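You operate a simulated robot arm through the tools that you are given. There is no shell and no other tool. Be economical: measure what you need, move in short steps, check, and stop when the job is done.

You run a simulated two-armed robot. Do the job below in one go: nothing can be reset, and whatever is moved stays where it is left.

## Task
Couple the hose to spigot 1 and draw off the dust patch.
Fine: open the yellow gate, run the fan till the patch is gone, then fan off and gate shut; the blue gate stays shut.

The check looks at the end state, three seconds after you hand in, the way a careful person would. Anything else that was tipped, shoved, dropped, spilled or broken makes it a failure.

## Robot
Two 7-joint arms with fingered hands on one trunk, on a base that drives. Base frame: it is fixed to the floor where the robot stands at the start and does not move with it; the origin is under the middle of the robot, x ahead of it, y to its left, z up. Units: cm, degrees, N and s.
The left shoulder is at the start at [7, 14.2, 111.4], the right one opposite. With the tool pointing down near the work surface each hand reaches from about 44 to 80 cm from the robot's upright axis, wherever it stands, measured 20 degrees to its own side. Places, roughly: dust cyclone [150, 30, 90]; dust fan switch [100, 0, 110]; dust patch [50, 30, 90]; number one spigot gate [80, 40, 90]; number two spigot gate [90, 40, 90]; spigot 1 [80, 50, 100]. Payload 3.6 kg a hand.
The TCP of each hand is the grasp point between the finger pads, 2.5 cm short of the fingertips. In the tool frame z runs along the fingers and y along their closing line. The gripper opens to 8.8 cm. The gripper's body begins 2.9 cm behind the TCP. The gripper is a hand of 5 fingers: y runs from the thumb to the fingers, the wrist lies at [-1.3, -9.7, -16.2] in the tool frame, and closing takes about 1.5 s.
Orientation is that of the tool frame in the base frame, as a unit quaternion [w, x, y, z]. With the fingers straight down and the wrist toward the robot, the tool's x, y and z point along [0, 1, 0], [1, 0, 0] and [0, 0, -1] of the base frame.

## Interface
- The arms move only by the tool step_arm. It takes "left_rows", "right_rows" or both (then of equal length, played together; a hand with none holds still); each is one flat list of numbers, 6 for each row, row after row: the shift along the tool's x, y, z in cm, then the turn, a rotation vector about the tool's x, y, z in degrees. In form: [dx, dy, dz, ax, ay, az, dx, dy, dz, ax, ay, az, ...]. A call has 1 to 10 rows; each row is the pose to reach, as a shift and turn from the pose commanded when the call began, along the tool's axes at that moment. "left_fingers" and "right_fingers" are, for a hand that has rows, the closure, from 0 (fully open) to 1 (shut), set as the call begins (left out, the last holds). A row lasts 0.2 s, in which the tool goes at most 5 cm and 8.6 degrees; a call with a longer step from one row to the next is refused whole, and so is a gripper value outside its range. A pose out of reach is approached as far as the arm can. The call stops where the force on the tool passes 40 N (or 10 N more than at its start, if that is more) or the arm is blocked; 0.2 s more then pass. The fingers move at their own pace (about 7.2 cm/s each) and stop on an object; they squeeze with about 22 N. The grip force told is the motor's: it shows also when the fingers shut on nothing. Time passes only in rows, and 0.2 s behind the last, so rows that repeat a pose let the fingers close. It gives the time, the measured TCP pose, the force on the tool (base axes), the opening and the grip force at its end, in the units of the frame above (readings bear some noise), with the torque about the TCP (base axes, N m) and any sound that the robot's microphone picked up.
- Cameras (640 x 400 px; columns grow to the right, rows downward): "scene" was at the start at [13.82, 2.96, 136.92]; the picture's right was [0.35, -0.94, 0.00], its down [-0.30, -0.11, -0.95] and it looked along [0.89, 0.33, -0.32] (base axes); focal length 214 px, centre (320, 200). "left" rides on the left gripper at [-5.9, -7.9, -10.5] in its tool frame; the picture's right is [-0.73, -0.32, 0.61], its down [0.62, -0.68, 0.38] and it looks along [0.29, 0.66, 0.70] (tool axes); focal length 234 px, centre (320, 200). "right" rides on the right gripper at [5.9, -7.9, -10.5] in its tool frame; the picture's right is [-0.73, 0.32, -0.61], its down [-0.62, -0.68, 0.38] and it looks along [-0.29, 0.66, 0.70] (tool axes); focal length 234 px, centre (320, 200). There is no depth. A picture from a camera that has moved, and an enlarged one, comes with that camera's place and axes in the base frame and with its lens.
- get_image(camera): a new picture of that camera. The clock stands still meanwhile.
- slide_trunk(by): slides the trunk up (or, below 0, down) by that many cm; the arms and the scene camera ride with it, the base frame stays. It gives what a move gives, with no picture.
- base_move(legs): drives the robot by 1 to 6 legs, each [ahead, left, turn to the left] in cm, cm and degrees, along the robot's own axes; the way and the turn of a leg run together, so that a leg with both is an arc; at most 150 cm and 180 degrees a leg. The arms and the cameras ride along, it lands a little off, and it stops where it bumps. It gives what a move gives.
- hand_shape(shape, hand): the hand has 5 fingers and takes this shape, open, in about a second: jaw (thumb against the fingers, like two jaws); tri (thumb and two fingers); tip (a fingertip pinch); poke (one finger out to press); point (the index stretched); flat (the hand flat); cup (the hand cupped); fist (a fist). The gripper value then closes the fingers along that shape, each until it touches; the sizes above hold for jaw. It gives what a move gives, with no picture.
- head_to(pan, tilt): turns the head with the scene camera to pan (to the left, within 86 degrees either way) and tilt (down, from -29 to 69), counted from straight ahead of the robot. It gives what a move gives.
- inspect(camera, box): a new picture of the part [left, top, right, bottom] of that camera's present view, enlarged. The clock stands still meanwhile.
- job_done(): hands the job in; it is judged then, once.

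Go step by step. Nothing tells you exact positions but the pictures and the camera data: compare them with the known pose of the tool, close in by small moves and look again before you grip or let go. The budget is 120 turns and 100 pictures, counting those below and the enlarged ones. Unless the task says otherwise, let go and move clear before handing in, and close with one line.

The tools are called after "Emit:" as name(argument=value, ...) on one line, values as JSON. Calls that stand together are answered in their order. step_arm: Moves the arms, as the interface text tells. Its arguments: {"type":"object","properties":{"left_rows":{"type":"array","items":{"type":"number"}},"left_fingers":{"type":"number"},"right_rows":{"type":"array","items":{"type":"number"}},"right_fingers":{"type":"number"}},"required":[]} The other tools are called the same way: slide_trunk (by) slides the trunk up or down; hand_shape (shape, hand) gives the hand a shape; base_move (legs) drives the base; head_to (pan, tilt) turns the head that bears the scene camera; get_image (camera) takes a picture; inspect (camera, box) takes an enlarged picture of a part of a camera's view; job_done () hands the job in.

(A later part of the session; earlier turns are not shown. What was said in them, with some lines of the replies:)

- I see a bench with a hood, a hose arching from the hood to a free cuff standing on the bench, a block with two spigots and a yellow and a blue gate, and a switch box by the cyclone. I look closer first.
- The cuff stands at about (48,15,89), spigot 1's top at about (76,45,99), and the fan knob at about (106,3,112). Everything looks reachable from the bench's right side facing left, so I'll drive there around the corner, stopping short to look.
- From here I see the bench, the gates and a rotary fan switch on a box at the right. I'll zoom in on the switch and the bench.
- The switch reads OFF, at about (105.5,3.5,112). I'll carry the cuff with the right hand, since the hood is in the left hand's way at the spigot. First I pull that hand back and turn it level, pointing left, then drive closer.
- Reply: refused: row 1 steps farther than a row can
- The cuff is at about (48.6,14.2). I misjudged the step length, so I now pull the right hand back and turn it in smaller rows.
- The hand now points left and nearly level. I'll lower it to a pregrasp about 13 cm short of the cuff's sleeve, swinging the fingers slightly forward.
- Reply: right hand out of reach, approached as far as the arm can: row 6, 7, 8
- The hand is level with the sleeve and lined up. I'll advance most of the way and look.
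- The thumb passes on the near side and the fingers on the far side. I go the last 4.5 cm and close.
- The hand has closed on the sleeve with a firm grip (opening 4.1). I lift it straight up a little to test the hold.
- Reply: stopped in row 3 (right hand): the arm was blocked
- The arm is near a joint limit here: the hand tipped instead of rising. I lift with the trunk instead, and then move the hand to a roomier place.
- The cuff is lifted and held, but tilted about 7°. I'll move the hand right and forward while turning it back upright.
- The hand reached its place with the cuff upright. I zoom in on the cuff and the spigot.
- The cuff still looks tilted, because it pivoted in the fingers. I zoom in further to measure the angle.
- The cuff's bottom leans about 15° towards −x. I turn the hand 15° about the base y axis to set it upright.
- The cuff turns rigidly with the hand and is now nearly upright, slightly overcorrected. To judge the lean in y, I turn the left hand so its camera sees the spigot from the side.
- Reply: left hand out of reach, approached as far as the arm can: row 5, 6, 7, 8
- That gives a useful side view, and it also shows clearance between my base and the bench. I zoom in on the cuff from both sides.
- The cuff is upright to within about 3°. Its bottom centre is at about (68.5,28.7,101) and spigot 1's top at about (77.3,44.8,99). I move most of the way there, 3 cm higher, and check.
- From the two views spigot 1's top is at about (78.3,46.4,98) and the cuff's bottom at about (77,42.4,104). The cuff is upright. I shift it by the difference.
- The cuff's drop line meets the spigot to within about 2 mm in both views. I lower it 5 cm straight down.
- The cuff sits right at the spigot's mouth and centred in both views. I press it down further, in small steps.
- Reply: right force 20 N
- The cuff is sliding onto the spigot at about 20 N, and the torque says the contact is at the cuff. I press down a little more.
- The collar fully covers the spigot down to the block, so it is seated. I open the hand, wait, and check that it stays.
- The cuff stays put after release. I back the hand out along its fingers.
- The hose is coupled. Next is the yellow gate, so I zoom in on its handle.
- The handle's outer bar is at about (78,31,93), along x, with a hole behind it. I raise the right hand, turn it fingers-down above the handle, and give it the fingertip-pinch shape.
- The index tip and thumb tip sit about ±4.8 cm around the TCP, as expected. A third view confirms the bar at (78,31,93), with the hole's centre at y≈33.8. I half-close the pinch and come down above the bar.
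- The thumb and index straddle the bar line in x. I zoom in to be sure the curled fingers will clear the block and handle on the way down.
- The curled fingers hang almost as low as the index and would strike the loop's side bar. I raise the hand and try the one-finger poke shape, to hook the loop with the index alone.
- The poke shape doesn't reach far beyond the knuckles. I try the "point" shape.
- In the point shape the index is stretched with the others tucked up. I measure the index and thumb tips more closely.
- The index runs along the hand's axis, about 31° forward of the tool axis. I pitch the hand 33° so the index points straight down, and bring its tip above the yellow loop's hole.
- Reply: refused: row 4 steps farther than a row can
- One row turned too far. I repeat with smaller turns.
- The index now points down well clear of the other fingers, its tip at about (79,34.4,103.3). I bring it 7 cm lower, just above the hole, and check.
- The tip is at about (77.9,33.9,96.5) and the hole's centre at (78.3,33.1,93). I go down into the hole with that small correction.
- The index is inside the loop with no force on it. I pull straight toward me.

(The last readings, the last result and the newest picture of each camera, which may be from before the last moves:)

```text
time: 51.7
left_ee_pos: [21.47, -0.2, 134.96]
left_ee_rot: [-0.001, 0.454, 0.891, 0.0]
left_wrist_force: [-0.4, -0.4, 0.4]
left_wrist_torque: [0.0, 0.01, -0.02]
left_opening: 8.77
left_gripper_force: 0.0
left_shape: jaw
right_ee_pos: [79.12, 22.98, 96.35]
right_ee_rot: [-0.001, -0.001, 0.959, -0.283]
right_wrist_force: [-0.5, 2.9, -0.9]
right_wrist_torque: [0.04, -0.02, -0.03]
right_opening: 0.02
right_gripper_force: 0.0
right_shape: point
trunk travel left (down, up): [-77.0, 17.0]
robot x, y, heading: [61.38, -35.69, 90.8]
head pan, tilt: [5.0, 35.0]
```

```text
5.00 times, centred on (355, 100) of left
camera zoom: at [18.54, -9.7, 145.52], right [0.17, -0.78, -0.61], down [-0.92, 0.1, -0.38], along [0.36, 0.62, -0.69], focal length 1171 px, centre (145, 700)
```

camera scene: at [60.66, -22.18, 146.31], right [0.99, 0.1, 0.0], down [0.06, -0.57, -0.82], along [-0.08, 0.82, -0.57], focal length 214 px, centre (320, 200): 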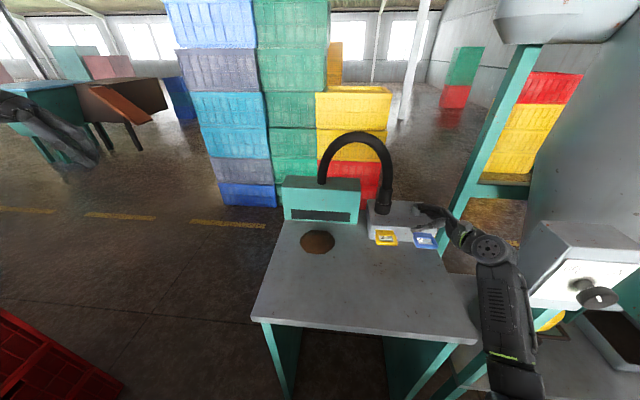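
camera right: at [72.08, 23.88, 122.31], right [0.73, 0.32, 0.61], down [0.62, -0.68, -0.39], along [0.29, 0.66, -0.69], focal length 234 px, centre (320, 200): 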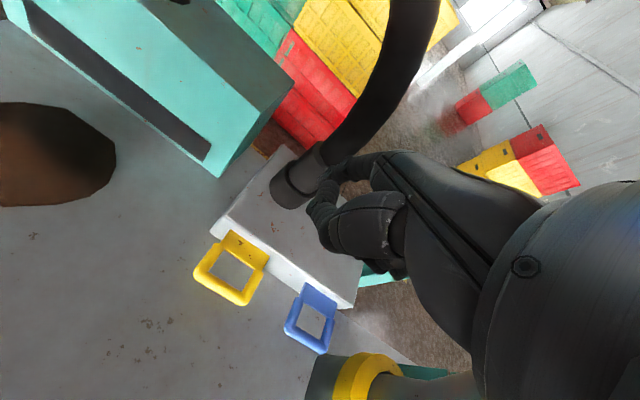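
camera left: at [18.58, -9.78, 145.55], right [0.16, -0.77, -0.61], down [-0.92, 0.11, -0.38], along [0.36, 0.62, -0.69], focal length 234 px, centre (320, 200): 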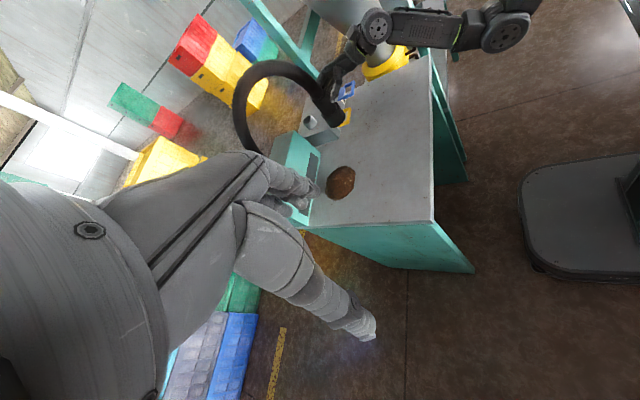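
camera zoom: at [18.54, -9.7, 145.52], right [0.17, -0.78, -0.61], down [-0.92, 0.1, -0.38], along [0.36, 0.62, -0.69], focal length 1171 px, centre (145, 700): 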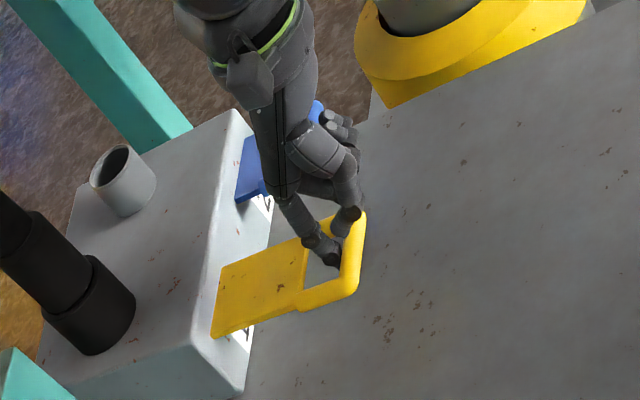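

The gate has come out about 5 cm and still moves lightly. I keep pulling gently to find its stop.

Emit:
step_arm(right_rows=[0, -0.42, 0.27, 0, 0, 0, 0, -0.84, 0.54, 0, 0, 0, 0, -1.26, 0.81, 0, 0, 0, 0, -1.68, 1.08, 0, 0, 0, 0, -2.1, 1.35, 0, 0, 0])

Emit:
inspect(camera="left", box=[315, 60, 395, 140])

```text
time: 52.9
left_ee_pos: [21.56, 0.25, 134.9]
left_ee_rot: [-0.002, 0.453, 0.891, 0.001]
left_wrist_force: [-0.4, 0.6, 1.1]
left_wrist_torque: [0.04, -0.02, -0.01]
left_opening: 8.78
left_gripper_force: 0.0
left_shape: jaw
right_ee_pos: [79.17, 20.78, 96.23]
right_ee_rot: [-0.001, -0.001, 0.959, -0.284]
right_wrist_force: [0.7, 17.0, 1.7]
right_wrist_torque: [0.63, -0.02, -0.2]
right_opening: 0.0
right_gripper_force: 0.2
right_shape: point
trunk travel left (down, up): [-77.0, 17.0]
robot x, y, heading: [61.51, -35.48, 90.7]
head pan, tilt: [5.0, 35.0]
```

```text
5.00 times, centred on (355, 100) of left
camera zoom: at [18.54, -9.3, 145.45], right [0.17, -0.78, -0.61], down [-0.92, 0.1, -0.38], along [0.36, 0.62, -0.7], focal length 1171 px, centre (145, 700)
```

zoom: 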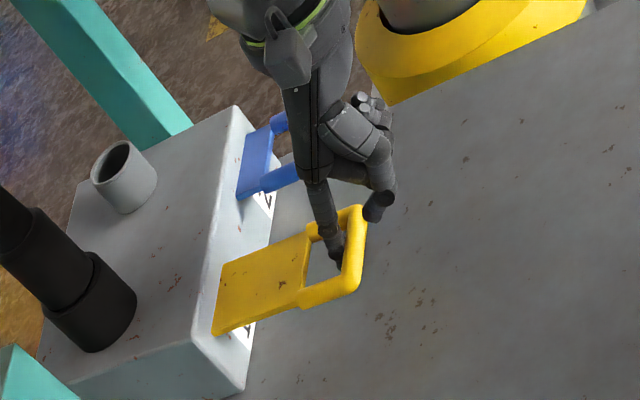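

The pull force rose to 17 N with the gate still, so it is at its open stop. I relax the finger, lift it out, and look.

Emit:
step_arm(right_rows=[0, 0.8, -0.5, 0, 0, 0, 0, 1.6, -1.03, 0, 0, 0, 0, -0.1, -3.5, 0, 0, 0, 0, -1.6, -6, 0, 0, 0, 0, -3.2, -8.5, 0, 0, 0, 0, -5, -11.2, 0, 0, 0, 0, -7, -14, 0, 0, 0, 0, -9, -17, 0, 0, 0])

Emit:
inspect(camera="left", box=[280, 40, 420, 180])

```text
time: 54.7
left_ee_pos: [21.42, -0.35, 134.95]
left_ee_rot: [-0.001, 0.454, 0.891, 0.002]
left_wrist_force: [-0.4, 0.3, 0.1]
left_wrist_torque: [-0.01, 0.01, 0.01]
left_opening: 8.78
left_gripper_force: 0.0
left_shape: jaw
right_ee_pos: [79.29, 22.27, 115.67]
right_ee_rot: [0.0, 0.0, 0.959, -0.283]
right_wrist_force: [-1.5, 1.1, -0.2]
right_wrist_torque: [-0.03, 0.0, 0.0]
right_opening: 0.0
right_gripper_force: 0.1
right_shape: point
trunk travel left (down, up): [-77.0, 17.0]
robot x, y, heading: [61.97, -35.77, 90.8]
head pan, tilt: [5.0, 35.0]
```

```text
2.86 times, centred on (350, 110) of left
camera zoom: at [18.42, -9.83, 145.51], right [0.17, -0.77, -0.61], down [-0.92, 0.1, -0.38], along [0.36, 0.62, -0.69], focal length 669 px, centre (234, 457)
```

zoom: 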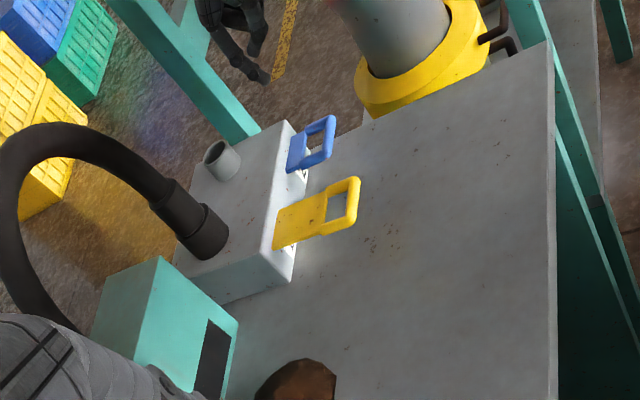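

The yellow gate is open, the blue is shut, and the hose is seated. I back away from the bench and shift right to face the switch, setting the hand to "tri".

Emit:
base_move(legs=[[-27, 0, 0], [0, -20, 0]])

Emit:
hand_shape(shape="tri", hand="right")

Emit:
head_to(pan=-10, tilt=30)

Emit:
get_image(camera="scene")

```text
time: 57.8
left_ee_pos: [41.63, -26.83, 134.88]
left_ee_rot: [-0.001, 0.455, 0.891, 0.001]
left_wrist_force: [-0.6, 0.0, 0.4]
left_wrist_torque: [-0.03, 0.0, -0.03]
left_opening: 8.74
left_gripper_force: 0.0
left_shape: jaw
right_ee_pos: [99.54, -4.46, 115.56]
right_ee_rot: [0.0, 0.002, 0.959, -0.283]
right_wrist_force: [0.1, -0.1, -0.5]
right_wrist_torque: [0.03, 0.0, 0.02]
right_opening: 0.0
right_gripper_force: 0.0
right_shape: point
trunk travel left (down, up): [-77.0, 17.0]
robot x, y, heading: [81.89, -62.19, 90.6]
head pan, tilt: [5.0, 35.0]
```

```text
time: 58.7
left_ee_pos: [42.0, -26.86, 135.05]
left_ee_rot: [-0.002, 0.456, 0.89, 0.0]
left_wrist_force: [-0.7, 1.2, 0.0]
left_wrist_torque: [-0.01, 0.01, 0.02]
left_opening: 8.78
left_gripper_force: 0.1
left_shape: jaw
right_ee_pos: [99.83, -4.66, 115.47]
right_ee_rot: [-0.001, 0.001, 0.959, -0.283]
right_wrist_force: [0.7, 0.4, -0.2]
right_wrist_torque: [0.01, 0.02, 0.01]
right_opening: 8.78
right_gripper_force: 0.1
right_shape: tri
trunk travel left (down, up): [-77.0, 17.0]
robot x, y, heading: [81.7, -62.12, 90.6]
head pan, tilt: [5.0, 35.0]
```

```text
time: 59.5
left_ee_pos: [41.93, -26.89, 134.89]
left_ee_rot: [-0.001, 0.455, 0.891, 0.002]
left_wrist_force: [1.2, 0.1, -0.5]
left_wrist_torque: [0.02, -0.02, 0.03]
left_opening: 8.79
left_gripper_force: 0.1
left_shape: jaw
right_ee_pos: [99.83, -4.64, 115.52]
right_ee_rot: [-0.001, 0.001, 0.959, -0.283]
right_wrist_force: [-1.0, -0.9, 0.2]
right_wrist_torque: [-0.03, 0.01, 0.0]
right_opening: 8.77
right_gripper_force: 0.1
right_shape: tri
trunk travel left (down, up): [-77.0, 17.0]
robot x, y, heading: [81.83, -62.56, 90.9]
head pan, tilt: [-10.0, 30.0]
```

```text
25 pictures are left
camera scene: at [83.2, -48.47, 147.06], right [0.99, -0.16, 0.0], down [-0.08, -0.49, -0.87], along [0.14, 0.85, -0.5], focal length 214 px, centre (320, 200)
```

scene: 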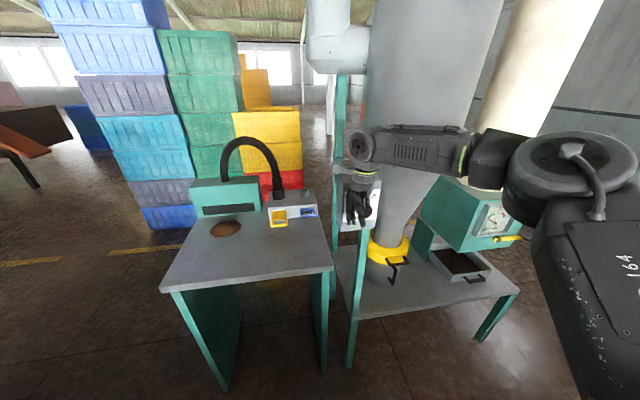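

The switch is behind the hand. I draw the hand back and pitch it up until the fingers point level at the switch.

Emit:
step_arm(right_rows=[-1.43, -1.21, 1.82, -8.2, 0, 0, -2.85, -2.43, 3.64, -16.4, 0, 0, -4.28, -3.64, 5.45, -24.6, 0, 0, -5.7, -4.85, 7.27, -32.8, 0, 0, -5.7, -4.85, 7.27, -41, 0, 0, -5.7, -4.85, 7.27, -49.2, 0, 0, -5.7, -4.85, 7.27, -57.4, 0, 0, -5.7, -4.85, 7.27, -65.6, 0, 0, -5.7, -4.85, 7.27, -73.8, 0, 0, -5.7, -4.85, 7.27, -82, 0, 0])

Emit:
step_arm(right_rows=[0, 0, 0, -8.2, 0, 0, 0, 0, 0, -16.4, 0, 0, 0, 0, 0, -24.6, 0, 0, 0, 0, 0, -32.8, 0, 0, 0, 0, 0, -41, 0, 0, 0, 0, 0, -41, 0, 0])

Emit:
get_image(camera="scene")

Emit:
get_image(camera="right")

```text
time: 61.7
left_ee_pos: [41.88, -26.87, 134.91]
left_ee_rot: [-0.002, 0.455, 0.89, 0.001]
left_wrist_force: [0.6, 0.7, 0.2]
left_wrist_torque: [0.01, -0.03, 0.02]
left_opening: 8.79
left_gripper_force: 0.1
left_shape: jaw
right_ee_pos: [105.43, -12.61, 112.07]
right_ee_rot: [0.0, 0.002, 0.909, 0.417]
right_wrist_force: [-0.3, -1.4, 0.0]
right_wrist_torque: [0.0, 0.0, -0.01]
right_opening: 8.77
right_gripper_force: 0.0
right_shape: tri
trunk travel left (down, up): [-77.0, 17.0]
robot x, y, heading: [81.71, -61.9, 90.7]
head pan, tilt: [-10.0, 30.0]
```

```text
time: 63.1
left_ee_pos: [41.98, -26.82, 135.09]
left_ee_rot: [-0.001, 0.455, 0.89, 0.002]
left_wrist_force: [0.6, -0.5, 0.9]
left_wrist_torque: [-0.02, 0.02, -0.01]
left_opening: 8.76
left_gripper_force: 0.1
left_shape: jaw
right_ee_pos: [105.39, -12.54, 112.16]
right_ee_rot: [0.001, 0.002, 0.706, 0.708]
right_wrist_force: [-0.8, 0.0, 0.6]
right_wrist_torque: [0.02, -0.02, 0.01]
right_opening: 8.79
right_gripper_force: 0.0
right_shape: tri
trunk travel left (down, up): [-77.0, 17.0]
robot x, y, heading: [82.01, -61.96, 90.9]
head pan, tilt: [-10.0, 30.0]
```

```text
24 pictures are left
camera scene: at [83.24, -48.49, 147.06], right [0.99, -0.16, 0.0], down [-0.08, -0.49, -0.87], along [0.14, 0.85, -0.5], focal length 214 px, centre (320, 200)
```

scene: 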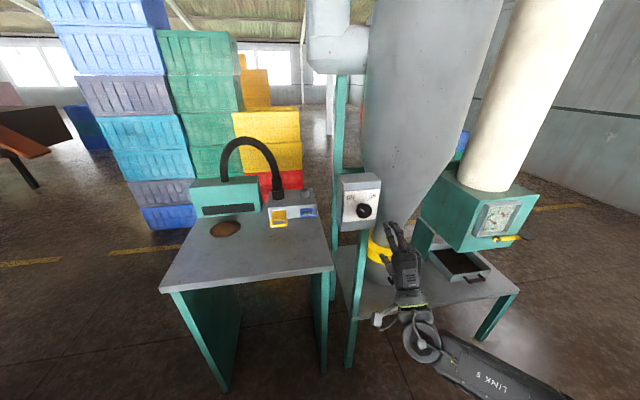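

```text
23 pictures are left
camera right: at [99.53, -22.97, 104.18], right [0.72, -0.61, 0.32], down [0.62, 0.38, -0.68], along [0.29, 0.69, 0.66], focal length 234 px, centre (320, 200)
```

right: 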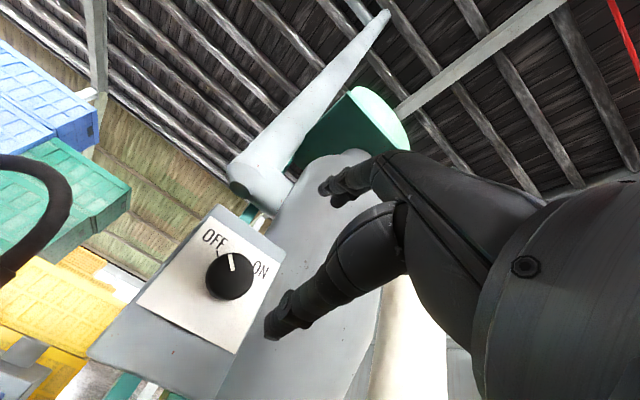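

The knob's face is at about (104.9,3,112.2), in line with the fingers. I advance to straddle it.

Emit:
step_arm(right_rows=[0.5, 0, 2, 0, 0, 0, 0.5, 0, 4, 0, 0, 0, 0.5, 0, 6, 0, 0, 0, 0.5, 0, 8, 0, 0, 0, 0.5, 0, 10, 0, 0, 0, 0.5, 0, 12, 0, 0, 0, 0.5, 0, 13.5, 0, 0, 0, 0.5, 0, 14.7, 0, 0, 0])

Emit:
get_image(camera="right")

Emit:
inspect(camera="scene", box=[320, 160, 420, 260])

```text
time: 64.9
left_ee_pos: [41.98, -26.89, 134.9]
left_ee_rot: [-0.002, 0.455, 0.89, 0.001]
left_wrist_force: [-0.2, 0.2, -0.8]
left_wrist_torque: [0.02, 0.04, 0.0]
left_opening: 8.78
left_gripper_force: 0.1
left_shape: jaw
right_ee_pos: [104.94, 2.23, 112.14]
right_ee_rot: [-0.001, 0.0, 0.707, 0.708]
right_wrist_force: [0.3, 0.0, 0.1]
right_wrist_torque: [-0.01, -0.01, 0.01]
right_opening: 8.78
right_gripper_force: 0.0
right_shape: tri
trunk travel left (down, up): [-77.0, 17.0]
robot x, y, heading: [81.39, -62.38, 90.7]
head pan, tilt: [-10.0, 30.0]
```

```text
22 pictures are left
camera right: at [99.07, -8.16, 104.16], right [0.73, -0.61, 0.32], down [0.62, 0.38, -0.68], along [0.29, 0.69, 0.66], focal length 234 px, centre (320, 200)
```

right: 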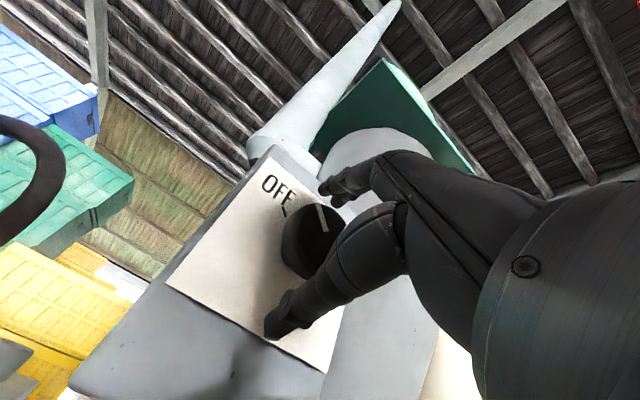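

```text
4.00 times, centred on (370, 210) of scene
camera zoom: at [83.23, -48.44, 147.05], right [0.99, -0.16, 0.0], down [-0.08, -0.49, -0.87], along [0.14, 0.85, -0.5], focal length 858 px, centre (120, 160)
```

zoom: 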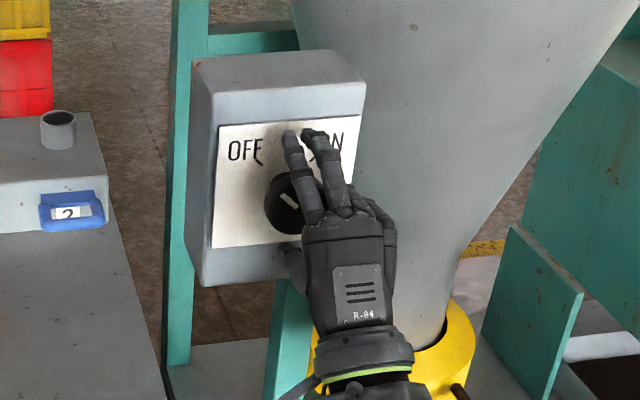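

The fingers straddle the knob, slightly right of its centre. I shift 0.6 cm left and close.

Emit:
step_arm(right_rows=[0.6, 0, 0, 0, 0, 0, 0.6, 0, 0, 0, 0, 0])

Emit:
step_arm(right_rows=[0, 0, 0, 0, 0, 0, 0, 0, 0, 0, 0, 0, 0, 0, 0, 0, 0, 0, 0, 0, 0, 0, 0, 0, 0, 0, 0, 0, 0, 0, 0, 0, 0, 0, 0, 0, 0, 0, 0, 0, 0, 0], right_fingers=1)

Emit:
inspect(camera="scene", box=[320, 160, 420, 260])

```text
time: 65.5
left_ee_pos: [41.88, -26.92, 135.15]
left_ee_rot: [-0.002, 0.454, 0.891, 0.001]
left_wrist_force: [-0.5, -0.5, 0.2]
left_wrist_torque: [-0.01, 0.02, -0.03]
left_opening: 8.8
left_gripper_force: 0.0
left_shape: jaw
right_ee_pos: [104.39, 2.21, 112.01]
right_ee_rot: [0.0, 0.002, 0.706, 0.708]
right_wrist_force: [-0.2, 0.9, 0.5]
right_wrist_torque: [0.0, -0.01, -0.03]
right_opening: 8.78
right_gripper_force: 0.1
right_shape: tri
trunk travel left (down, up): [-77.0, 17.0]
robot x, y, heading: [81.87, -62.02, 90.5]
head pan, tilt: [-10.0, 30.0]
```

```text
time: 67.1
left_ee_pos: [41.83, -26.64, 134.89]
left_ee_rot: [0.0, 0.455, 0.891, 0.0]
left_wrist_force: [0.6, -0.6, -0.5]
left_wrist_torque: [0.01, -0.02, -0.02]
left_opening: 8.78
left_gripper_force: 0.0
left_shape: jaw
right_ee_pos: [104.44, 2.35, 111.93]
right_ee_rot: [0.002, 0.002, 0.707, 0.707]
right_wrist_force: [-1.7, 8.8, -1.8]
right_wrist_torque: [-0.07, 0.03, 0.05]
right_opening: 3.11
right_gripper_force: 22.5
right_shape: tri
trunk travel left (down, up): [-77.0, 17.0]
robot x, y, heading: [81.97, -62.08, 90.7]
head pan, tilt: [-10.0, 30.0]
```

```text
4.00 times, centred on (370, 210) of scene
camera zoom: at [83.16, -48.17, 147.03], right [0.99, -0.16, 0.0], down [-0.08, -0.5, -0.86], along [0.14, 0.85, -0.5], focal length 858 px, centre (120, 160)
```

zoom: 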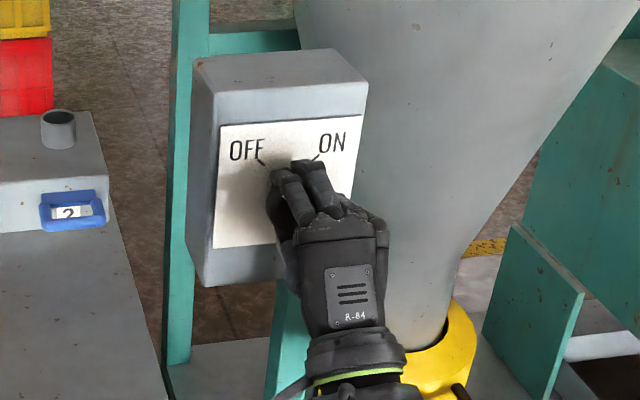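

I have the knob firmly. I turn it clockwise towards ON.

Emit:
step_arm(right_rows=[0, 0, 0, 0, 0, 8, 0, 0, 0, 0, 0, 16, 0, 0, 0, 0, 0, 24, 0, 0, 0, 0, 0, 32, 0, 0, 0, 0, 0, 40, 0, 0, 0, 0, 0, 48, 0, 0, 0, 0, 0, 56, 0, 0, 0, 0, 0, 64, 0, 0, 0, 0, 0, 72, 0, 0, 0, 0, 0, 80])

Emit:
inspect(camera="scene", box=[320, 160, 420, 260])

```text
time: 69.3
left_ee_pos: [42.01, -26.4, 135.02]
left_ee_rot: [-0.002, 0.456, 0.89, -0.001]
left_wrist_force: [0.7, -0.8, -0.4]
left_wrist_torque: [0.0, 0.03, -0.02]
left_opening: 8.77
left_gripper_force: 0.0
left_shape: jaw
right_ee_pos: [104.44, 2.33, 111.95]
right_ee_rot: [-0.455, 0.456, 0.54, 0.542]
right_wrist_force: [12.2, 42.5, 25.9]
right_wrist_torque: [0.02, -0.19, 0.51]
right_opening: 3.01
right_gripper_force: 22.0
right_shape: tri
trunk travel left (down, up): [-77.0, 17.0]
robot x, y, heading: [81.55, -62.19, 90.3]
head pan, tilt: [-10.0, 30.0]
```

```text
4.00 times, centred on (370, 210) of scene
camera zoom: at [83.33, -48.11, 147.04], right [0.99, -0.16, 0.0], down [-0.08, -0.5, -0.86], along [0.14, 0.85, -0.5], focal length 858 px, centre (120, 160)
```

zoom: 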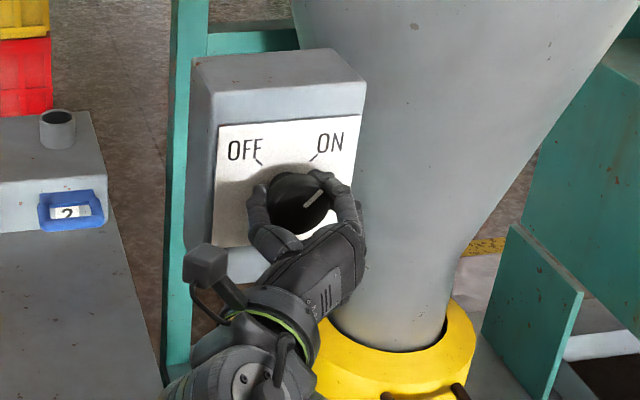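

The pointer now points to ON and turning met resistance. I open the fingers and wait, watching the dust.

Emit:
step_arm(right_rows=[0, 0, 0, 0, 0, 0, 0, 0, 0, 0, 0, 0, 0, 0, 0, 0, 0, 0, 0, 0, 0, 0, 0, 0, 0, 0, 0, 0, 0, 0, 0, 0, 0, 0, 0, 0, 0, 0, 0, 0, 0, 0], right_fingers=0)

Emit:
get_image(camera="scene")

```text
time: 70.9
left_ee_pos: [41.85, -26.91, 135.05]
left_ee_rot: [-0.002, 0.455, 0.891, 0.002]
left_wrist_force: [0.8, -0.3, 0.2]
left_wrist_torque: [0.01, 0.02, 0.04]
left_opening: 8.78
left_gripper_force: 0.1
left_shape: jaw
right_ee_pos: [104.53, 2.07, 112.09]
right_ee_rot: [-0.455, 0.455, 0.541, 0.542]
right_wrist_force: [-0.2, -0.2, -0.2]
right_wrist_torque: [0.01, 0.01, -0.03]
right_opening: 8.76
right_gripper_force: 0.0
right_shape: tri
trunk travel left (down, up): [-77.0, 17.0]
robot x, y, heading: [82.01, -62.34, 90.9]
head pan, tilt: [-10.0, 30.0]
```

```text
18 pictures are left
camera scene: at [83.23, -48.49, 147.06], right [0.99, -0.16, 0.0], down [-0.08, -0.49, -0.87], along [0.14, 0.85, -0.5], focal length 214 px, centre (320, 200)
```

scene: 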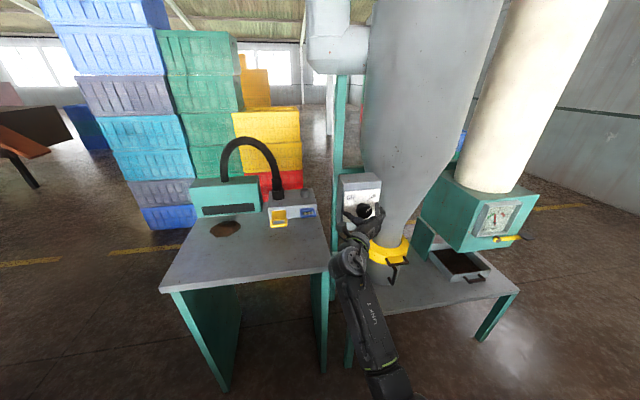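

The patch already looks a bit different in outline. I wait a few seconds and check it.

Emit:
step_arm(right_rows=[0, 0, 0, 0, 0, 0, 0, 0, 0, 0, 0, 0, 0, 0, 0, 0, 0, 0, 0, 0, 0, 0, 0, 0, 0, 0, 0, 0, 0, 0, 0, 0, 0, 0, 0, 0, 0, 0, 0, 0, 0, 0, 0, 0, 0, 0, 0, 0, 0, 0, 0, 0, 0, 0, 0, 0, 0, 0, 0, 0])

Emit:
step_arm(right_rows=[0, 0, 0, 0, 0, 0, 0, 0, 0, 0, 0, 0, 0, 0, 0, 0, 0, 0, 0, 0, 0, 0, 0, 0, 0, 0, 0, 0, 0, 0, 0, 0, 0, 0, 0, 0, 0, 0, 0, 0, 0, 0, 0, 0, 0, 0, 0, 0, 0, 0, 0, 0, 0, 0, 0, 0, 0, 0, 0, 0])

Emit:
inspect(camera="scene", box=[190, 150, 410, 260])

```text
time: 73.1
left_ee_pos: [41.96, -27.04, 134.93]
left_ee_rot: [0.0, 0.454, 0.891, 0.002]
left_wrist_force: [-0.2, 0.2, 0.1]
left_wrist_torque: [0.0, -0.01, 0.0]
left_opening: 8.78
left_gripper_force: 0.0
left_shape: jaw
right_ee_pos: [104.52, 2.11, 112.11]
right_ee_rot: [-0.454, 0.455, 0.54, 0.542]
right_wrist_force: [-0.3, 1.3, 0.6]
right_wrist_torque: [-0.03, -0.01, 0.0]
right_opening: 8.76
right_gripper_force: 0.0
right_shape: tri
trunk travel left (down, up): [-77.0, 17.0]
robot x, y, heading: [82.05, -62.24, 90.9]
head pan, tilt: [-10.0, 30.0]
```

```text
time: 75.3
left_ee_pos: [41.78, -26.8, 134.97]
left_ee_rot: [0.0, 0.455, 0.891, 0.002]
left_wrist_force: [0.2, -0.1, 0.2]
left_wrist_torque: [-0.02, -0.01, -0.01]
left_opening: 8.8
left_gripper_force: 0.1
left_shape: jaw
right_ee_pos: [104.43, 2.14, 112.16]
right_ee_rot: [-0.455, 0.456, 0.54, 0.543]
right_wrist_force: [-0.4, 0.7, -0.3]
right_wrist_torque: [0.01, 0.0, -0.01]
right_opening: 8.78
right_gripper_force: 0.1
right_shape: tri
trunk travel left (down, up): [-77.0, 17.0]
robot x, y, heading: [81.59, -62.27, 90.6]
head pan, tilt: [-10.0, 30.0]
```

```text
2.91 times, centred on (300, 205) of scene
camera zoom: at [83.23, -48.47, 147.06], right [0.99, -0.16, 0.0], down [-0.08, -0.49, -0.87], along [0.14, 0.85, -0.5], focal length 624 px, centre (378, 186)
```

zoom: 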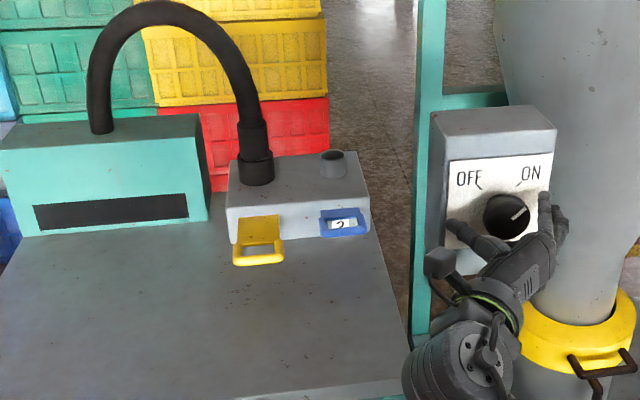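

The patch is gone. I grip the knob again and turn it back to OFF.

Emit:
step_arm(right_rows=[0, 0, 0, 0, 0, 0, 0, 0, 0, 0, 0, 0, 0, 0, 0, 0, 0, 0, 0, 0, 0, 0, 0, 0, 0, 0, 0, 0, 0, 0, 0, 0, 0, 0, 0, 0, 0, 0, 0, 0, 0, 0], right_fingers=1)

Emit:
step_arm(right_rows=[0, 0, 0, 0, 0, -8, 0, 0, 0, 0, 0, -16, 0, 0, 0, 0, 0, -24, 0, 0, 0, 0, 0, -32, 0, 0, 0, 0, 0, -40, 0, 0, 0, 0, 0, -48, 0, 0, 0, 0, 0, -56, 0, 0, 0, 0, 0, -64, 0, 0, 0, 0, 0, -72, 0, 0, 0, 0, 0, -80])

Emit:
step_arm(right_rows=[0, 0, 0, 0, 0, -5, 0, 0, 0, 0, 0, -10])

Emit:
step_arm(right_rows=[0, 0, 0, 0, 0, 0, 0, 0, 0, 0, 0, 0, 0, 0, 0, 0, 0, 0, 0, 0, 0, 0, 0, 0, 0, 0, 0, 0, 0, 0, 0, 0, 0, 0, 0, 0, 0, 0, 0, 0, 0, 0], right_fingers=0)

Emit:
inspect(camera="scene", box=[320, 160, 420, 260])

```text
time: 76.9
left_ee_pos: [41.88, -26.68, 135.01]
left_ee_rot: [0.0, 0.456, 0.89, 0.001]
left_wrist_force: [-0.1, -0.7, 0.5]
left_wrist_torque: [0.01, -0.01, 0.01]
left_opening: 8.81
left_gripper_force: 0.0
left_shape: jaw
right_ee_pos: [104.49, 2.17, 112.0]
right_ee_rot: [-0.454, 0.456, 0.541, 0.542]
right_wrist_force: [-0.8, 8.7, 4.1]
right_wrist_torque: [0.05, -0.08, 0.1]
right_opening: 3.49
right_gripper_force: 22.3
right_shape: tri
trunk travel left (down, up): [-77.0, 17.0]
robot x, y, heading: [81.65, -62.43, 90.7]
head pan, tilt: [-10.0, 30.0]
```

```text
time: 79.1
left_ee_pos: [42.27, -26.49, 134.9]
left_ee_rot: [-0.002, 0.456, 0.89, -0.001]
left_wrist_force: [0.6, 0.3, 0.1]
left_wrist_torque: [0.02, -0.02, 0.01]
left_opening: 8.81
left_gripper_force: 0.1
left_shape: jaw
right_ee_pos: [104.64, 2.4, 111.92]
right_ee_rot: [0.001, 0.001, 0.707, 0.707]
right_wrist_force: [1.6, 23.3, -12.9]
right_wrist_torque: [-0.42, 0.09, -0.04]
right_opening: 3.32
right_gripper_force: 21.9
right_shape: tri
trunk travel left (down, up): [-77.0, 17.0]
robot x, y, heading: [81.6, -62.1, 90.9]
head pan, tilt: [-10.0, 30.0]
```

```text
time: 79.7
left_ee_pos: [42.21, -26.42, 134.94]
left_ee_rot: [-0.002, 0.455, 0.89, -0.001]
left_wrist_force: [0.2, -0.6, 0.9]
left_wrist_torque: [0.02, 0.03, -0.02]
left_opening: 8.8
left_gripper_force: 0.1
left_shape: jaw
right_ee_pos: [104.69, 2.47, 111.85]
right_ee_rot: [0.062, -0.059, 0.705, 0.704]
right_wrist_force: [3.1, 23.3, -14.0]
right_wrist_torque: [-0.43, 0.12, -0.11]
right_opening: 3.35
right_gripper_force: 22.2
right_shape: tri
trunk travel left (down, up): [-77.0, 17.0]
robot x, y, heading: [81.53, -62.36, 90.7]
head pan, tilt: [-10.0, 30.0]
```

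```text
time: 81.3
left_ee_pos: [41.74, -26.93, 134.99]
left_ee_rot: [0.0, 0.455, 0.891, 0.002]
left_wrist_force: [-0.1, 0.4, 0.2]
left_wrist_torque: [0.04, 0.01, -0.03]
left_opening: 8.77
left_gripper_force: 0.2
left_shape: jaw
right_ee_pos: [104.42, 1.95, 112.24]
right_ee_rot: [0.063, -0.06, 0.704, 0.705]
right_wrist_force: [0.7, -0.2, 0.3]
right_wrist_torque: [0.02, -0.01, -0.03]
right_opening: 8.75
right_gripper_force: 0.0
right_shape: tri
trunk travel left (down, up): [-77.0, 17.0]
robot x, y, heading: [81.67, -62.26, 90.9]
head pan, tilt: [-10.0, 30.0]
```

```text
4.00 times, centred on (370, 210) of scene
camera zoom: at [83.22, -48.5, 147.06], right [0.99, -0.16, 0.0], down [-0.08, -0.49, -0.87], along [0.14, 0.85, -0.5], focal length 858 px, centre (120, 160)
```

zoom: 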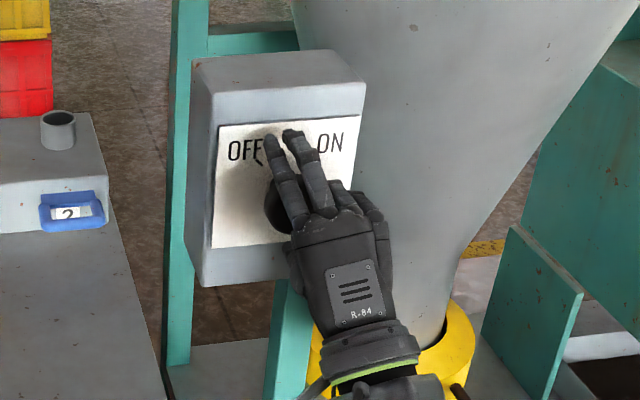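

The fingers are open. I back the hand off the knob, level its roll, and check the pointer.

Emit:
step_arm(right_rows=[0, 0, -2.5, 0, 0, 0, 0, 0, -5, 0, 0, 0, 0, 0, -8, 0, 0, 0, 0, 0, -11, 0, 0, 5, 0, 0, -14, 0, 0, 10, 0, 0, -15, 0, 0, 10])

Emit:
inspect(camera="scene", box=[190, 150, 410, 260])

```text
time: 82.7
left_ee_pos: [41.99, -26.79, 134.91]
left_ee_rot: [-0.001, 0.454, 0.891, 0.001]
left_wrist_force: [0.0, 0.2, -0.3]
left_wrist_torque: [-0.02, -0.02, 0.02]
left_opening: 8.78
left_gripper_force: 0.1
left_shape: jaw
right_ee_pos: [104.45, -12.95, 112.12]
right_ee_rot: [0.0, 0.002, 0.706, 0.708]
right_wrist_force: [1.3, 0.4, 0.6]
right_wrist_torque: [0.0, 0.0, 0.04]
right_opening: 8.77
right_gripper_force: 0.0
right_shape: tri
trunk travel left (down, up): [-77.0, 17.0]
robot x, y, heading: [81.72, -61.97, 90.6]
head pan, tilt: [-10.0, 30.0]
```

```text
2.91 times, centred on (300, 205) of scene
camera zoom: at [83.26, -48.48, 147.06], right [0.99, -0.16, 0.0], down [-0.08, -0.49, -0.87], along [0.14, 0.85, -0.5], focal length 624 px, centre (378, 186)
```

zoom: 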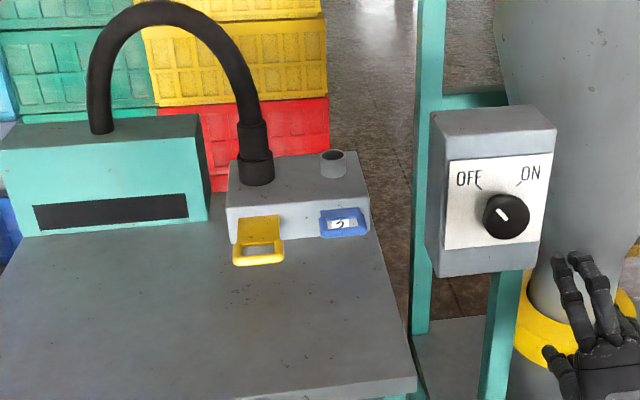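

The switch reads OFF and the patch is gone. I turn the hand fingers-down again with the index pointing, and drive back towards the bench.

Emit:
step_arm(right_rows=[0, 1, 0, 8.2, 0, 0, 0, 2, 0, 16.4, 0, 0, 0, 3, 0, 24.6, 0, 0, 0, 4, 0, 32.8, 0, 0, 0, 5, 0, 41, 0, 0, 0, 6, 0, 49.2, 0, 0, 0, 6, 0, 57.4, 0, 0, 0, 6, 0, 65.6, 0, 0, 0, 6, 0, 73.8, 0, 0, 0, 6, 0, 82, 0, 0])

Emit:
step_arm(right_rows=[0, 0, 0, 8.2, 0, 0, 0, 0, 0, 16.4, 0, 0, 0, 0, 0, 24.6, 0, 0, 0, 0, 0, 32.8, 0, 0, 0, 0, 0, 41, 0, 0, 0, 0, 0, 41, 0, 0])

Emit:
hand_shape(shape="point", hand="right")

Emit:
base_move(legs=[[0, 20, 0], [27, 0, 0]])

Emit:
head_to(pan=5, tilt=35)

Emit:
get_image(camera="scene")

```text
time: 84.9
left_ee_pos: [41.89, -26.79, 134.94]
left_ee_rot: [-0.001, 0.456, 0.89, 0.001]
left_wrist_force: [-0.5, 0.2, -0.9]
left_wrist_torque: [0.01, 0.03, -0.03]
left_opening: 8.78
left_gripper_force: 0.1
left_shape: jaw
right_ee_pos: [104.45, -13.0, 118.03]
right_ee_rot: [-0.001, 0.003, 0.998, 0.07]
right_wrist_force: [-0.4, -0.3, -0.7]
right_wrist_torque: [0.01, 0.0, -0.03]
right_opening: 8.81
right_gripper_force: 0.0
right_shape: tri
right hand out of reach, approached as far as the arm can: row 5
trunk travel left (down, up): [-77.0, 17.0]
robot x, y, heading: [82.11, -62.37, 90.5]
head pan, tilt: [-10.0, 30.0]
```

```text
time: 86.3
left_ee_pos: [42.1, -26.89, 135.11]
left_ee_rot: [-0.001, 0.455, 0.89, 0.001]
left_wrist_force: [-0.2, 0.3, 0.0]
left_wrist_torque: [0.01, -0.01, 0.01]
left_opening: 8.76
left_gripper_force: 0.0
left_shape: jaw
right_ee_pos: [104.47, -12.93, 118.1]
right_ee_rot: [-0.001, 0.002, 0.959, -0.284]
right_wrist_force: [0.1, 0.7, -0.4]
right_wrist_torque: [0.05, 0.0, 0.0]
right_opening: 8.78
right_gripper_force: 0.1
right_shape: tri
trunk travel left (down, up): [-77.0, 17.0]
robot x, y, heading: [81.76, -62.11, 90.8]
head pan, tilt: [-10.0, 30.0]
```

```text
time: 87.2
left_ee_pos: [41.88, -26.8, 135.01]
left_ee_rot: [-0.002, 0.454, 0.891, 0.001]
left_wrist_force: [0.2, 0.5, 0.2]
left_wrist_torque: [0.01, -0.01, 0.02]
left_opening: 8.77
left_gripper_force: 0.0
left_shape: jaw
right_ee_pos: [104.42, -12.92, 118.05]
right_ee_rot: [-0.001, 0.001, 0.959, -0.283]
right_wrist_force: [0.2, 0.0, -0.2]
right_wrist_torque: [0.0, 0.02, 0.05]
right_opening: 8.05
right_gripper_force: 0.1
right_shape: point
trunk travel left (down, up): [-77.0, 17.0]
robot x, y, heading: [81.7, -62.2, 90.6]
head pan, tilt: [-10.0, 30.0]
```

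```text
time: 90.3
left_ee_pos: [21.75, -0.58, 134.98]
left_ee_rot: [-0.002, 0.456, 0.89, 0.002]
left_wrist_force: [-0.2, -0.2, 0.0]
left_wrist_torque: [0.0, 0.01, -0.04]
left_opening: 8.8
left_gripper_force: 0.0
left_shape: jaw
right_ee_pos: [84.21, 13.52, 118.08]
right_ee_rot: [-0.001, 0.001, 0.959, -0.283]
right_wrist_force: [-0.2, -0.5, -0.4]
right_wrist_torque: [0.02, 0.01, 0.02]
right_opening: 8.1
right_gripper_force: 0.0
right_shape: point
trunk travel left (down, up): [-77.0, 17.0]
robot x, y, heading: [61.74, -35.69, 90.6]
head pan, tilt: [-10.0, 30.0]
```

```text
time: 91.0
left_ee_pos: [21.73, -0.32, 135.02]
left_ee_rot: [-0.001, 0.455, 0.89, 0.001]
left_wrist_force: [0.0, -0.2, -0.2]
left_wrist_torque: [-0.07, 0.02, 0.01]
left_opening: 8.75
left_gripper_force: 0.1
left_shape: jaw
right_ee_pos: [84.21, 13.59, 118.11]
right_ee_rot: [-0.001, 0.002, 0.959, -0.283]
right_wrist_force: [-0.5, -0.1, 0.1]
right_wrist_torque: [-0.05, 0.01, 0.02]
right_opening: 8.07
right_gripper_force: 0.0
right_shape: point
trunk travel left (down, up): [-77.0, 17.0]
robot x, y, heading: [61.34, -35.53, 90.4]
head pan, tilt: [5.0, 35.0]
```

```text
14 pictures are left
camera scene: at [60.73, -22.1, 146.27], right [1.0, 0.1, 0.0], down [0.06, -0.57, -0.82], along [-0.08, 0.81, -0.57], focal length 214 px, centre (320, 200)
```

scene: 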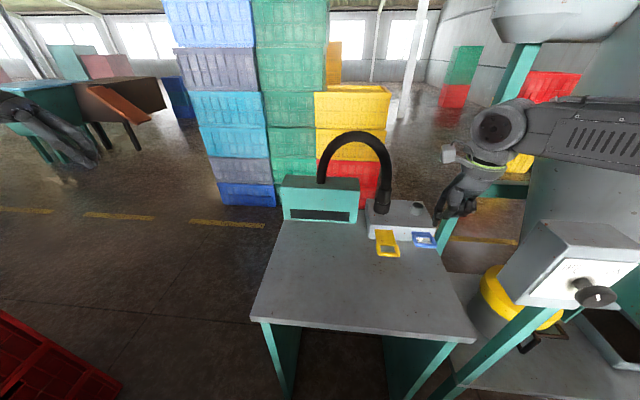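

I'm back in place, gate still out. I bring the index down in front of the gate's outer bar and look from the left camera, since the opening reading differs from before.

Emit:
step_arm(right_rows=[1, 2.1, 2, 0, 0, 0, 2, 4.2, 4, 0, 0, 0, 3, 6.3, 6, 0, 0, 0, 4, 8.4, 8, 0, 0, 0, 5, 10.5, 9.9, 0, 0, 0, 5, 10.5, 9.9, 0, 0, 0])

Emit:
inspect(camera="left", box=[315, 50, 415, 140])

Emit:
inspect(camera="scene", box=[350, 190, 440, 280])

```text
time: 92.5
left_ee_pos: [21.76, -0.44, 135.13]
left_ee_rot: [-0.001, 0.456, 0.89, 0.001]
left_wrist_force: [0.2, -0.7, 0.2]
left_wrist_torque: [-0.02, 0.05, 0.0]
left_opening: 8.78
left_gripper_force: 0.0
left_shape: jaw
right_ee_pos: [79.13, 17.1, 104.03]
right_ee_rot: [-0.001, 0.002, 0.959, -0.283]
right_wrist_force: [-0.7, 0.3, -0.3]
right_wrist_torque: [-0.02, -0.04, -0.01]
right_opening: 8.06
right_gripper_force: 0.0
right_shape: point
trunk travel left (down, up): [-77.0, 17.0]
robot x, y, heading: [61.59, -35.7, 90.5]
head pan, tilt: [5.0, 35.0]
```

```text
4.44 times, centred on (365, 95) of left
camera zoom: at [18.75, -9.92, 145.55], right [0.16, -0.78, -0.61], down [-0.92, 0.11, -0.38], along [0.36, 0.62, -0.69], focal length 1041 px, centre (120, 667)
```

zoom: 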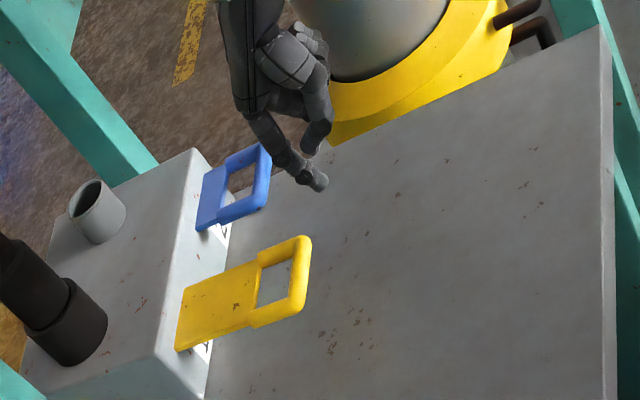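

```text
4.44 times, centred on (395, 235) of scene
camera zoom: at [60.73, -22.24, 146.29], right [1.0, 0.1, 0.0], down [0.06, -0.57, -0.82], along [-0.08, 0.82, -0.57], focal length 953 px, centre (-13, 44)
```

zoom: 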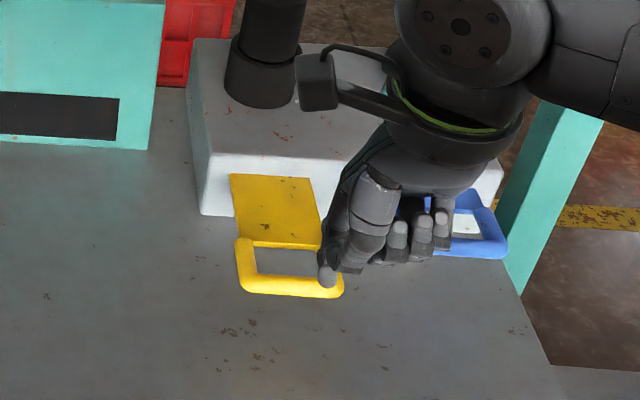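

The index tip is at about (78,21.3,99.6), clear in front of the bar (y≈25.8). I lower it to bar height, then push the gate in.

Emit:
step_arm(right_rows=[0, 1.05, 1.64, 0, 0, 0, 0, 2.1, 3.28, 0, 0, 0, 0, 3.15, 4.93, 0, 0, 0, 0, 4.2, 6.57, 0, 0, 0, 0, 4.2, 6.57, 0, 0, 0])

Emit:
step_arm(right_rows=[0, 0.67, -0.43, 0, 0, 0, 0, 1.35, -0.86, 0, 0, 0, 0, 2.02, -1.3, 0, 0, 0, 0, 2.7, -1.73, 0, 0, 0, 0, 3.37, -2.16, 0, 0, 0, 0, 4.04, -2.59, 0, 0, 0, 0, 4.55, -2.92, 0, 0, 0, 0, 5.05, -3.24, 0, 0, 0, 0, 5.47, -3.51, 0, 0, 0, 0, 5.89, -3.78, 0, 0, 0])

Emit:
inspect(camera="left", box=[315, 50, 415, 140])

```text
time: 93.7
left_ee_pos: [21.85, -0.4, 135.08]
left_ee_rot: [0.0, 0.456, 0.89, 0.002]
left_wrist_force: [-0.8, -1.0, -1.0]
left_wrist_torque: [-0.01, -0.04, 0.0]
left_opening: 8.77
left_gripper_force: 0.0
left_shape: jaw
right_ee_pos: [79.21, 17.07, 96.1]
right_ee_rot: [-0.002, 0.003, 0.959, -0.282]
right_wrist_force: [0.5, -0.3, -0.1]
right_wrist_torque: [0.0, -0.02, 0.04]
right_opening: 8.05
right_gripper_force: 0.0
right_shape: point
trunk travel left (down, up): [-77.0, 17.0]
robot x, y, heading: [61.37, -35.99, 90.6]
head pan, tilt: [5.0, 35.0]
```

```text
time: 95.8
left_ee_pos: [21.81, -0.36, 135.02]
left_ee_rot: [0.0, 0.455, 0.891, 0.002]
left_wrist_force: [1.3, 0.5, -0.8]
left_wrist_torque: [0.03, 0.0, -0.01]
left_opening: 8.8
left_gripper_force: 0.0
left_shape: jaw
right_ee_pos: [79.26, 23.98, 96.32]
right_ee_rot: [-0.002, 0.001, 0.959, -0.283]
right_wrist_force: [-1.0, -1.7, 0.4]
right_wrist_torque: [-0.09, -0.01, 0.03]
right_opening: 8.07
right_gripper_force: 0.0
right_shape: point
trunk travel left (down, up): [-77.0, 17.0]
robot x, y, heading: [61.92, -35.33, 90.6]
head pan, tilt: [5.0, 35.0]
```

```text
4.44 times, centred on (365, 95) of left
camera zoom: at [18.73, -9.9, 145.53], right [0.16, -0.78, -0.61], down [-0.92, 0.11, -0.38], along [0.36, 0.62, -0.69], focal length 1041 px, centre (120, 667)
```

zoom: 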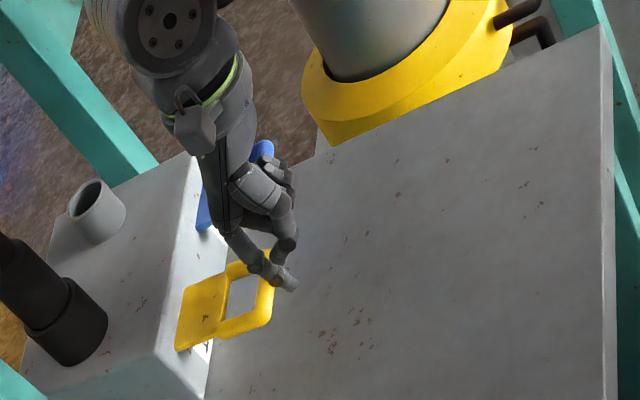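

The gate is sliding in, about halfway. I keep pushing until it stops.

Emit:
step_arm(right_rows=[0, 0.5, -0.32, 0, 0, 0, 0, 1.01, -0.65, 0, 0, 0, 0, 1.52, -0.97, 0, 0, 0, 0, 1.94, -1.24, 0, 0, 0, 0, 2.36, -1.51, 0, 0, 0, 0, 2.7, -1.73, 0, 0, 0, 0, 3.03, -1.94, 0, 0, 0])

Emit:
inspect(camera="left", box=[315, 50, 415, 140])

```text
time: 97.5
left_ee_pos: [21.65, -0.75, 135.1]
left_ee_rot: [-0.001, 0.455, 0.89, 0.004]
left_wrist_force: [-0.1, 0.1, 0.3]
left_wrist_torque: [-0.03, -0.02, -0.02]
left_opening: 8.79
left_gripper_force: 0.1
left_shape: jaw
right_ee_pos: [79.29, 27.31, 96.36]
right_ee_rot: [-0.001, 0.001, 0.96, -0.281]
right_wrist_force: [0.2, -12.0, 6.5]
right_wrist_torque: [-0.17, 0.1, 0.11]
right_opening: 8.06
right_gripper_force: 0.0
right_shape: point
trunk travel left (down, up): [-77.0, 17.0]
robot x, y, heading: [61.62, -36.09, 90.6]
head pan, tilt: [5.0, 35.0]
```

```text
4.44 times, centred on (365, 95) of left
camera zoom: at [18.69, -10.25, 145.59], right [0.16, -0.77, -0.61], down [-0.92, 0.11, -0.38], along [0.36, 0.62, -0.69], focal length 1041 px, centre (120, 667)
```

zoom: 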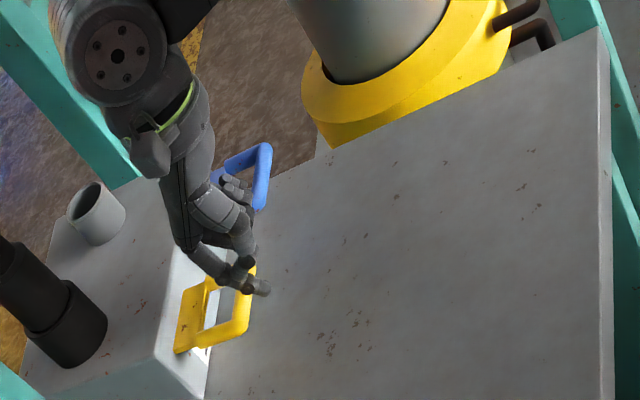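

The push force rose to 12 N, so it seems shut. I back off, lift clear, and compare it with the blue gate.

Emit:
step_arm(right_rows=[0, -1.3, 0.8, 0, 0, 0, 0, -3.4, 2.2, 0, 0, 0, 0, -4.5, -0.4, 0, 0, 0, 0, -6.0, -4, 0, 0, 0, 0, -7.5, -7.5, 0, 0, 0, 0, -9.5, -11, 0, 0, 0, 0, -11.5, -14, 0, 0, 0, 0, -11.5, -14, 0, 0, 0])

Emit:
inspect(camera="left", box=[280, 60, 380, 150])

Emit:
inspect(camera="scene", box=[360, 190, 450, 260])

```text
time: 99.2
left_ee_pos: [21.89, -0.35, 134.95]
left_ee_rot: [-0.002, 0.456, 0.89, 0.001]
left_wrist_force: [0.4, -0.3, 0.8]
left_wrist_torque: [0.02, -0.01, 0.01]
left_opening: 8.75
left_gripper_force: 0.1
left_shape: jaw
right_ee_pos: [79.49, 25.45, 114.17]
right_ee_rot: [-0.001, 0.001, 0.959, -0.283]
right_wrist_force: [0.6, -0.2, -0.1]
right_wrist_torque: [0.0, 0.02, 0.01]
right_opening: 8.06
right_gripper_force: 0.0
right_shape: point
trunk travel left (down, up): [-77.0, 17.0]
robot x, y, heading: [61.21, -36.08, 91.0]
head pan, tilt: [5.0, 35.0]
```

```text
4.44 times, centred on (330, 105) of left
camera zoom: at [18.8, -9.82, 145.54], right [0.16, -0.78, -0.61], down [-0.92, 0.11, -0.38], along [0.36, 0.62, -0.69], focal length 1041 px, centre (276, 622)
```

zoom: 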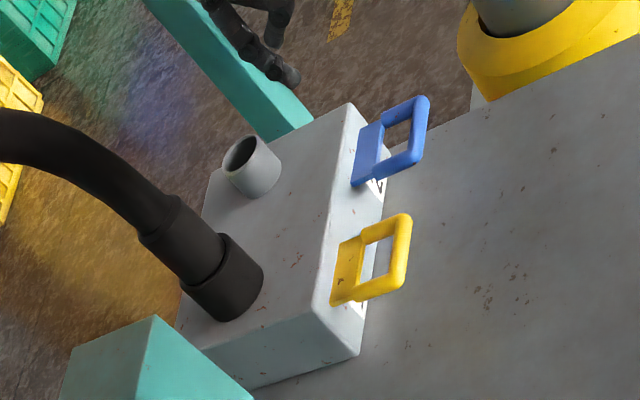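

```text
5.71 times, centred on (405, 225) of scene
camera zoom: at [60.78, -22.14, 146.28], right [1.0, 0.1, 0.0], down [0.06, -0.57, -0.82], along [-0.08, 0.81, -0.57], focal length 1226 px, centre (-166, 57)
```

zoom: 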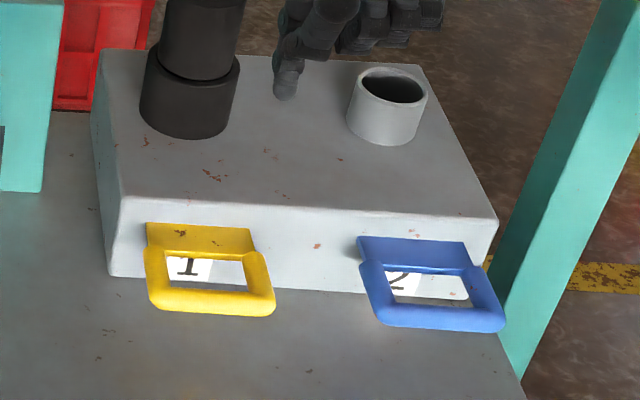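

The yellow gate shows the same proportions as at the start and matches the blue one, so it is shut, and the hose is still seated. I back away and take a last look.

Emit:
base_move(legs=[[-27, 0, 0]])

Emit:
get_image(camera="scene")

```text
time: 101.2
left_ee_pos: [22.09, -27.02, 135.07]
left_ee_rot: [-0.001, 0.456, 0.89, 0.001]
left_wrist_force: [-0.2, 0.1, -0.9]
left_wrist_torque: [0.02, 0.03, 0.01]
left_opening: 8.81
left_gripper_force: 0.1
left_shape: jaw
right_ee_pos: [79.66, -1.24, 113.97]
right_ee_rot: [-0.002, 0.002, 0.959, -0.284]
right_wrist_force: [-0.6, 0.2, 0.0]
right_wrist_torque: [-0.01, 0.01, 0.0]
right_opening: 8.08
right_gripper_force: 0.0
right_shape: point
trunk travel left (down, up): [-77.0, 17.0]
robot x, y, heading: [62.39, -62.22, 90.6]
head pan, tilt: [5.0, 35.0]
```

```text
7 pictures are left
camera scene: at [61.01, -48.77, 146.26], right [1.0, 0.1, 0.0], down [0.06, -0.57, -0.82], along [-0.08, 0.81, -0.57], focal length 214 px, centre (320, 200)
```

scene: 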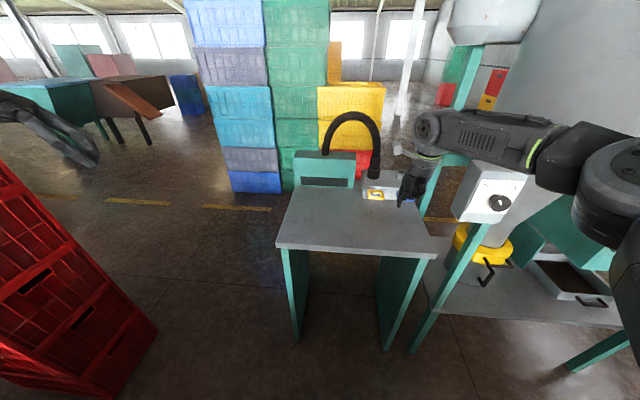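

Everything is in its place: the hose is on spigot 1, the patch is gone, the fan is off, both gates are shut, and the hands are clear. I hand in.

Emit:
job_done()

```text
The job is handed in.
```

The hose is coupled to spigot 1 and the dust patch is gone. The fan is off, the yellow gate is shut again, and the blue gate was never opened.
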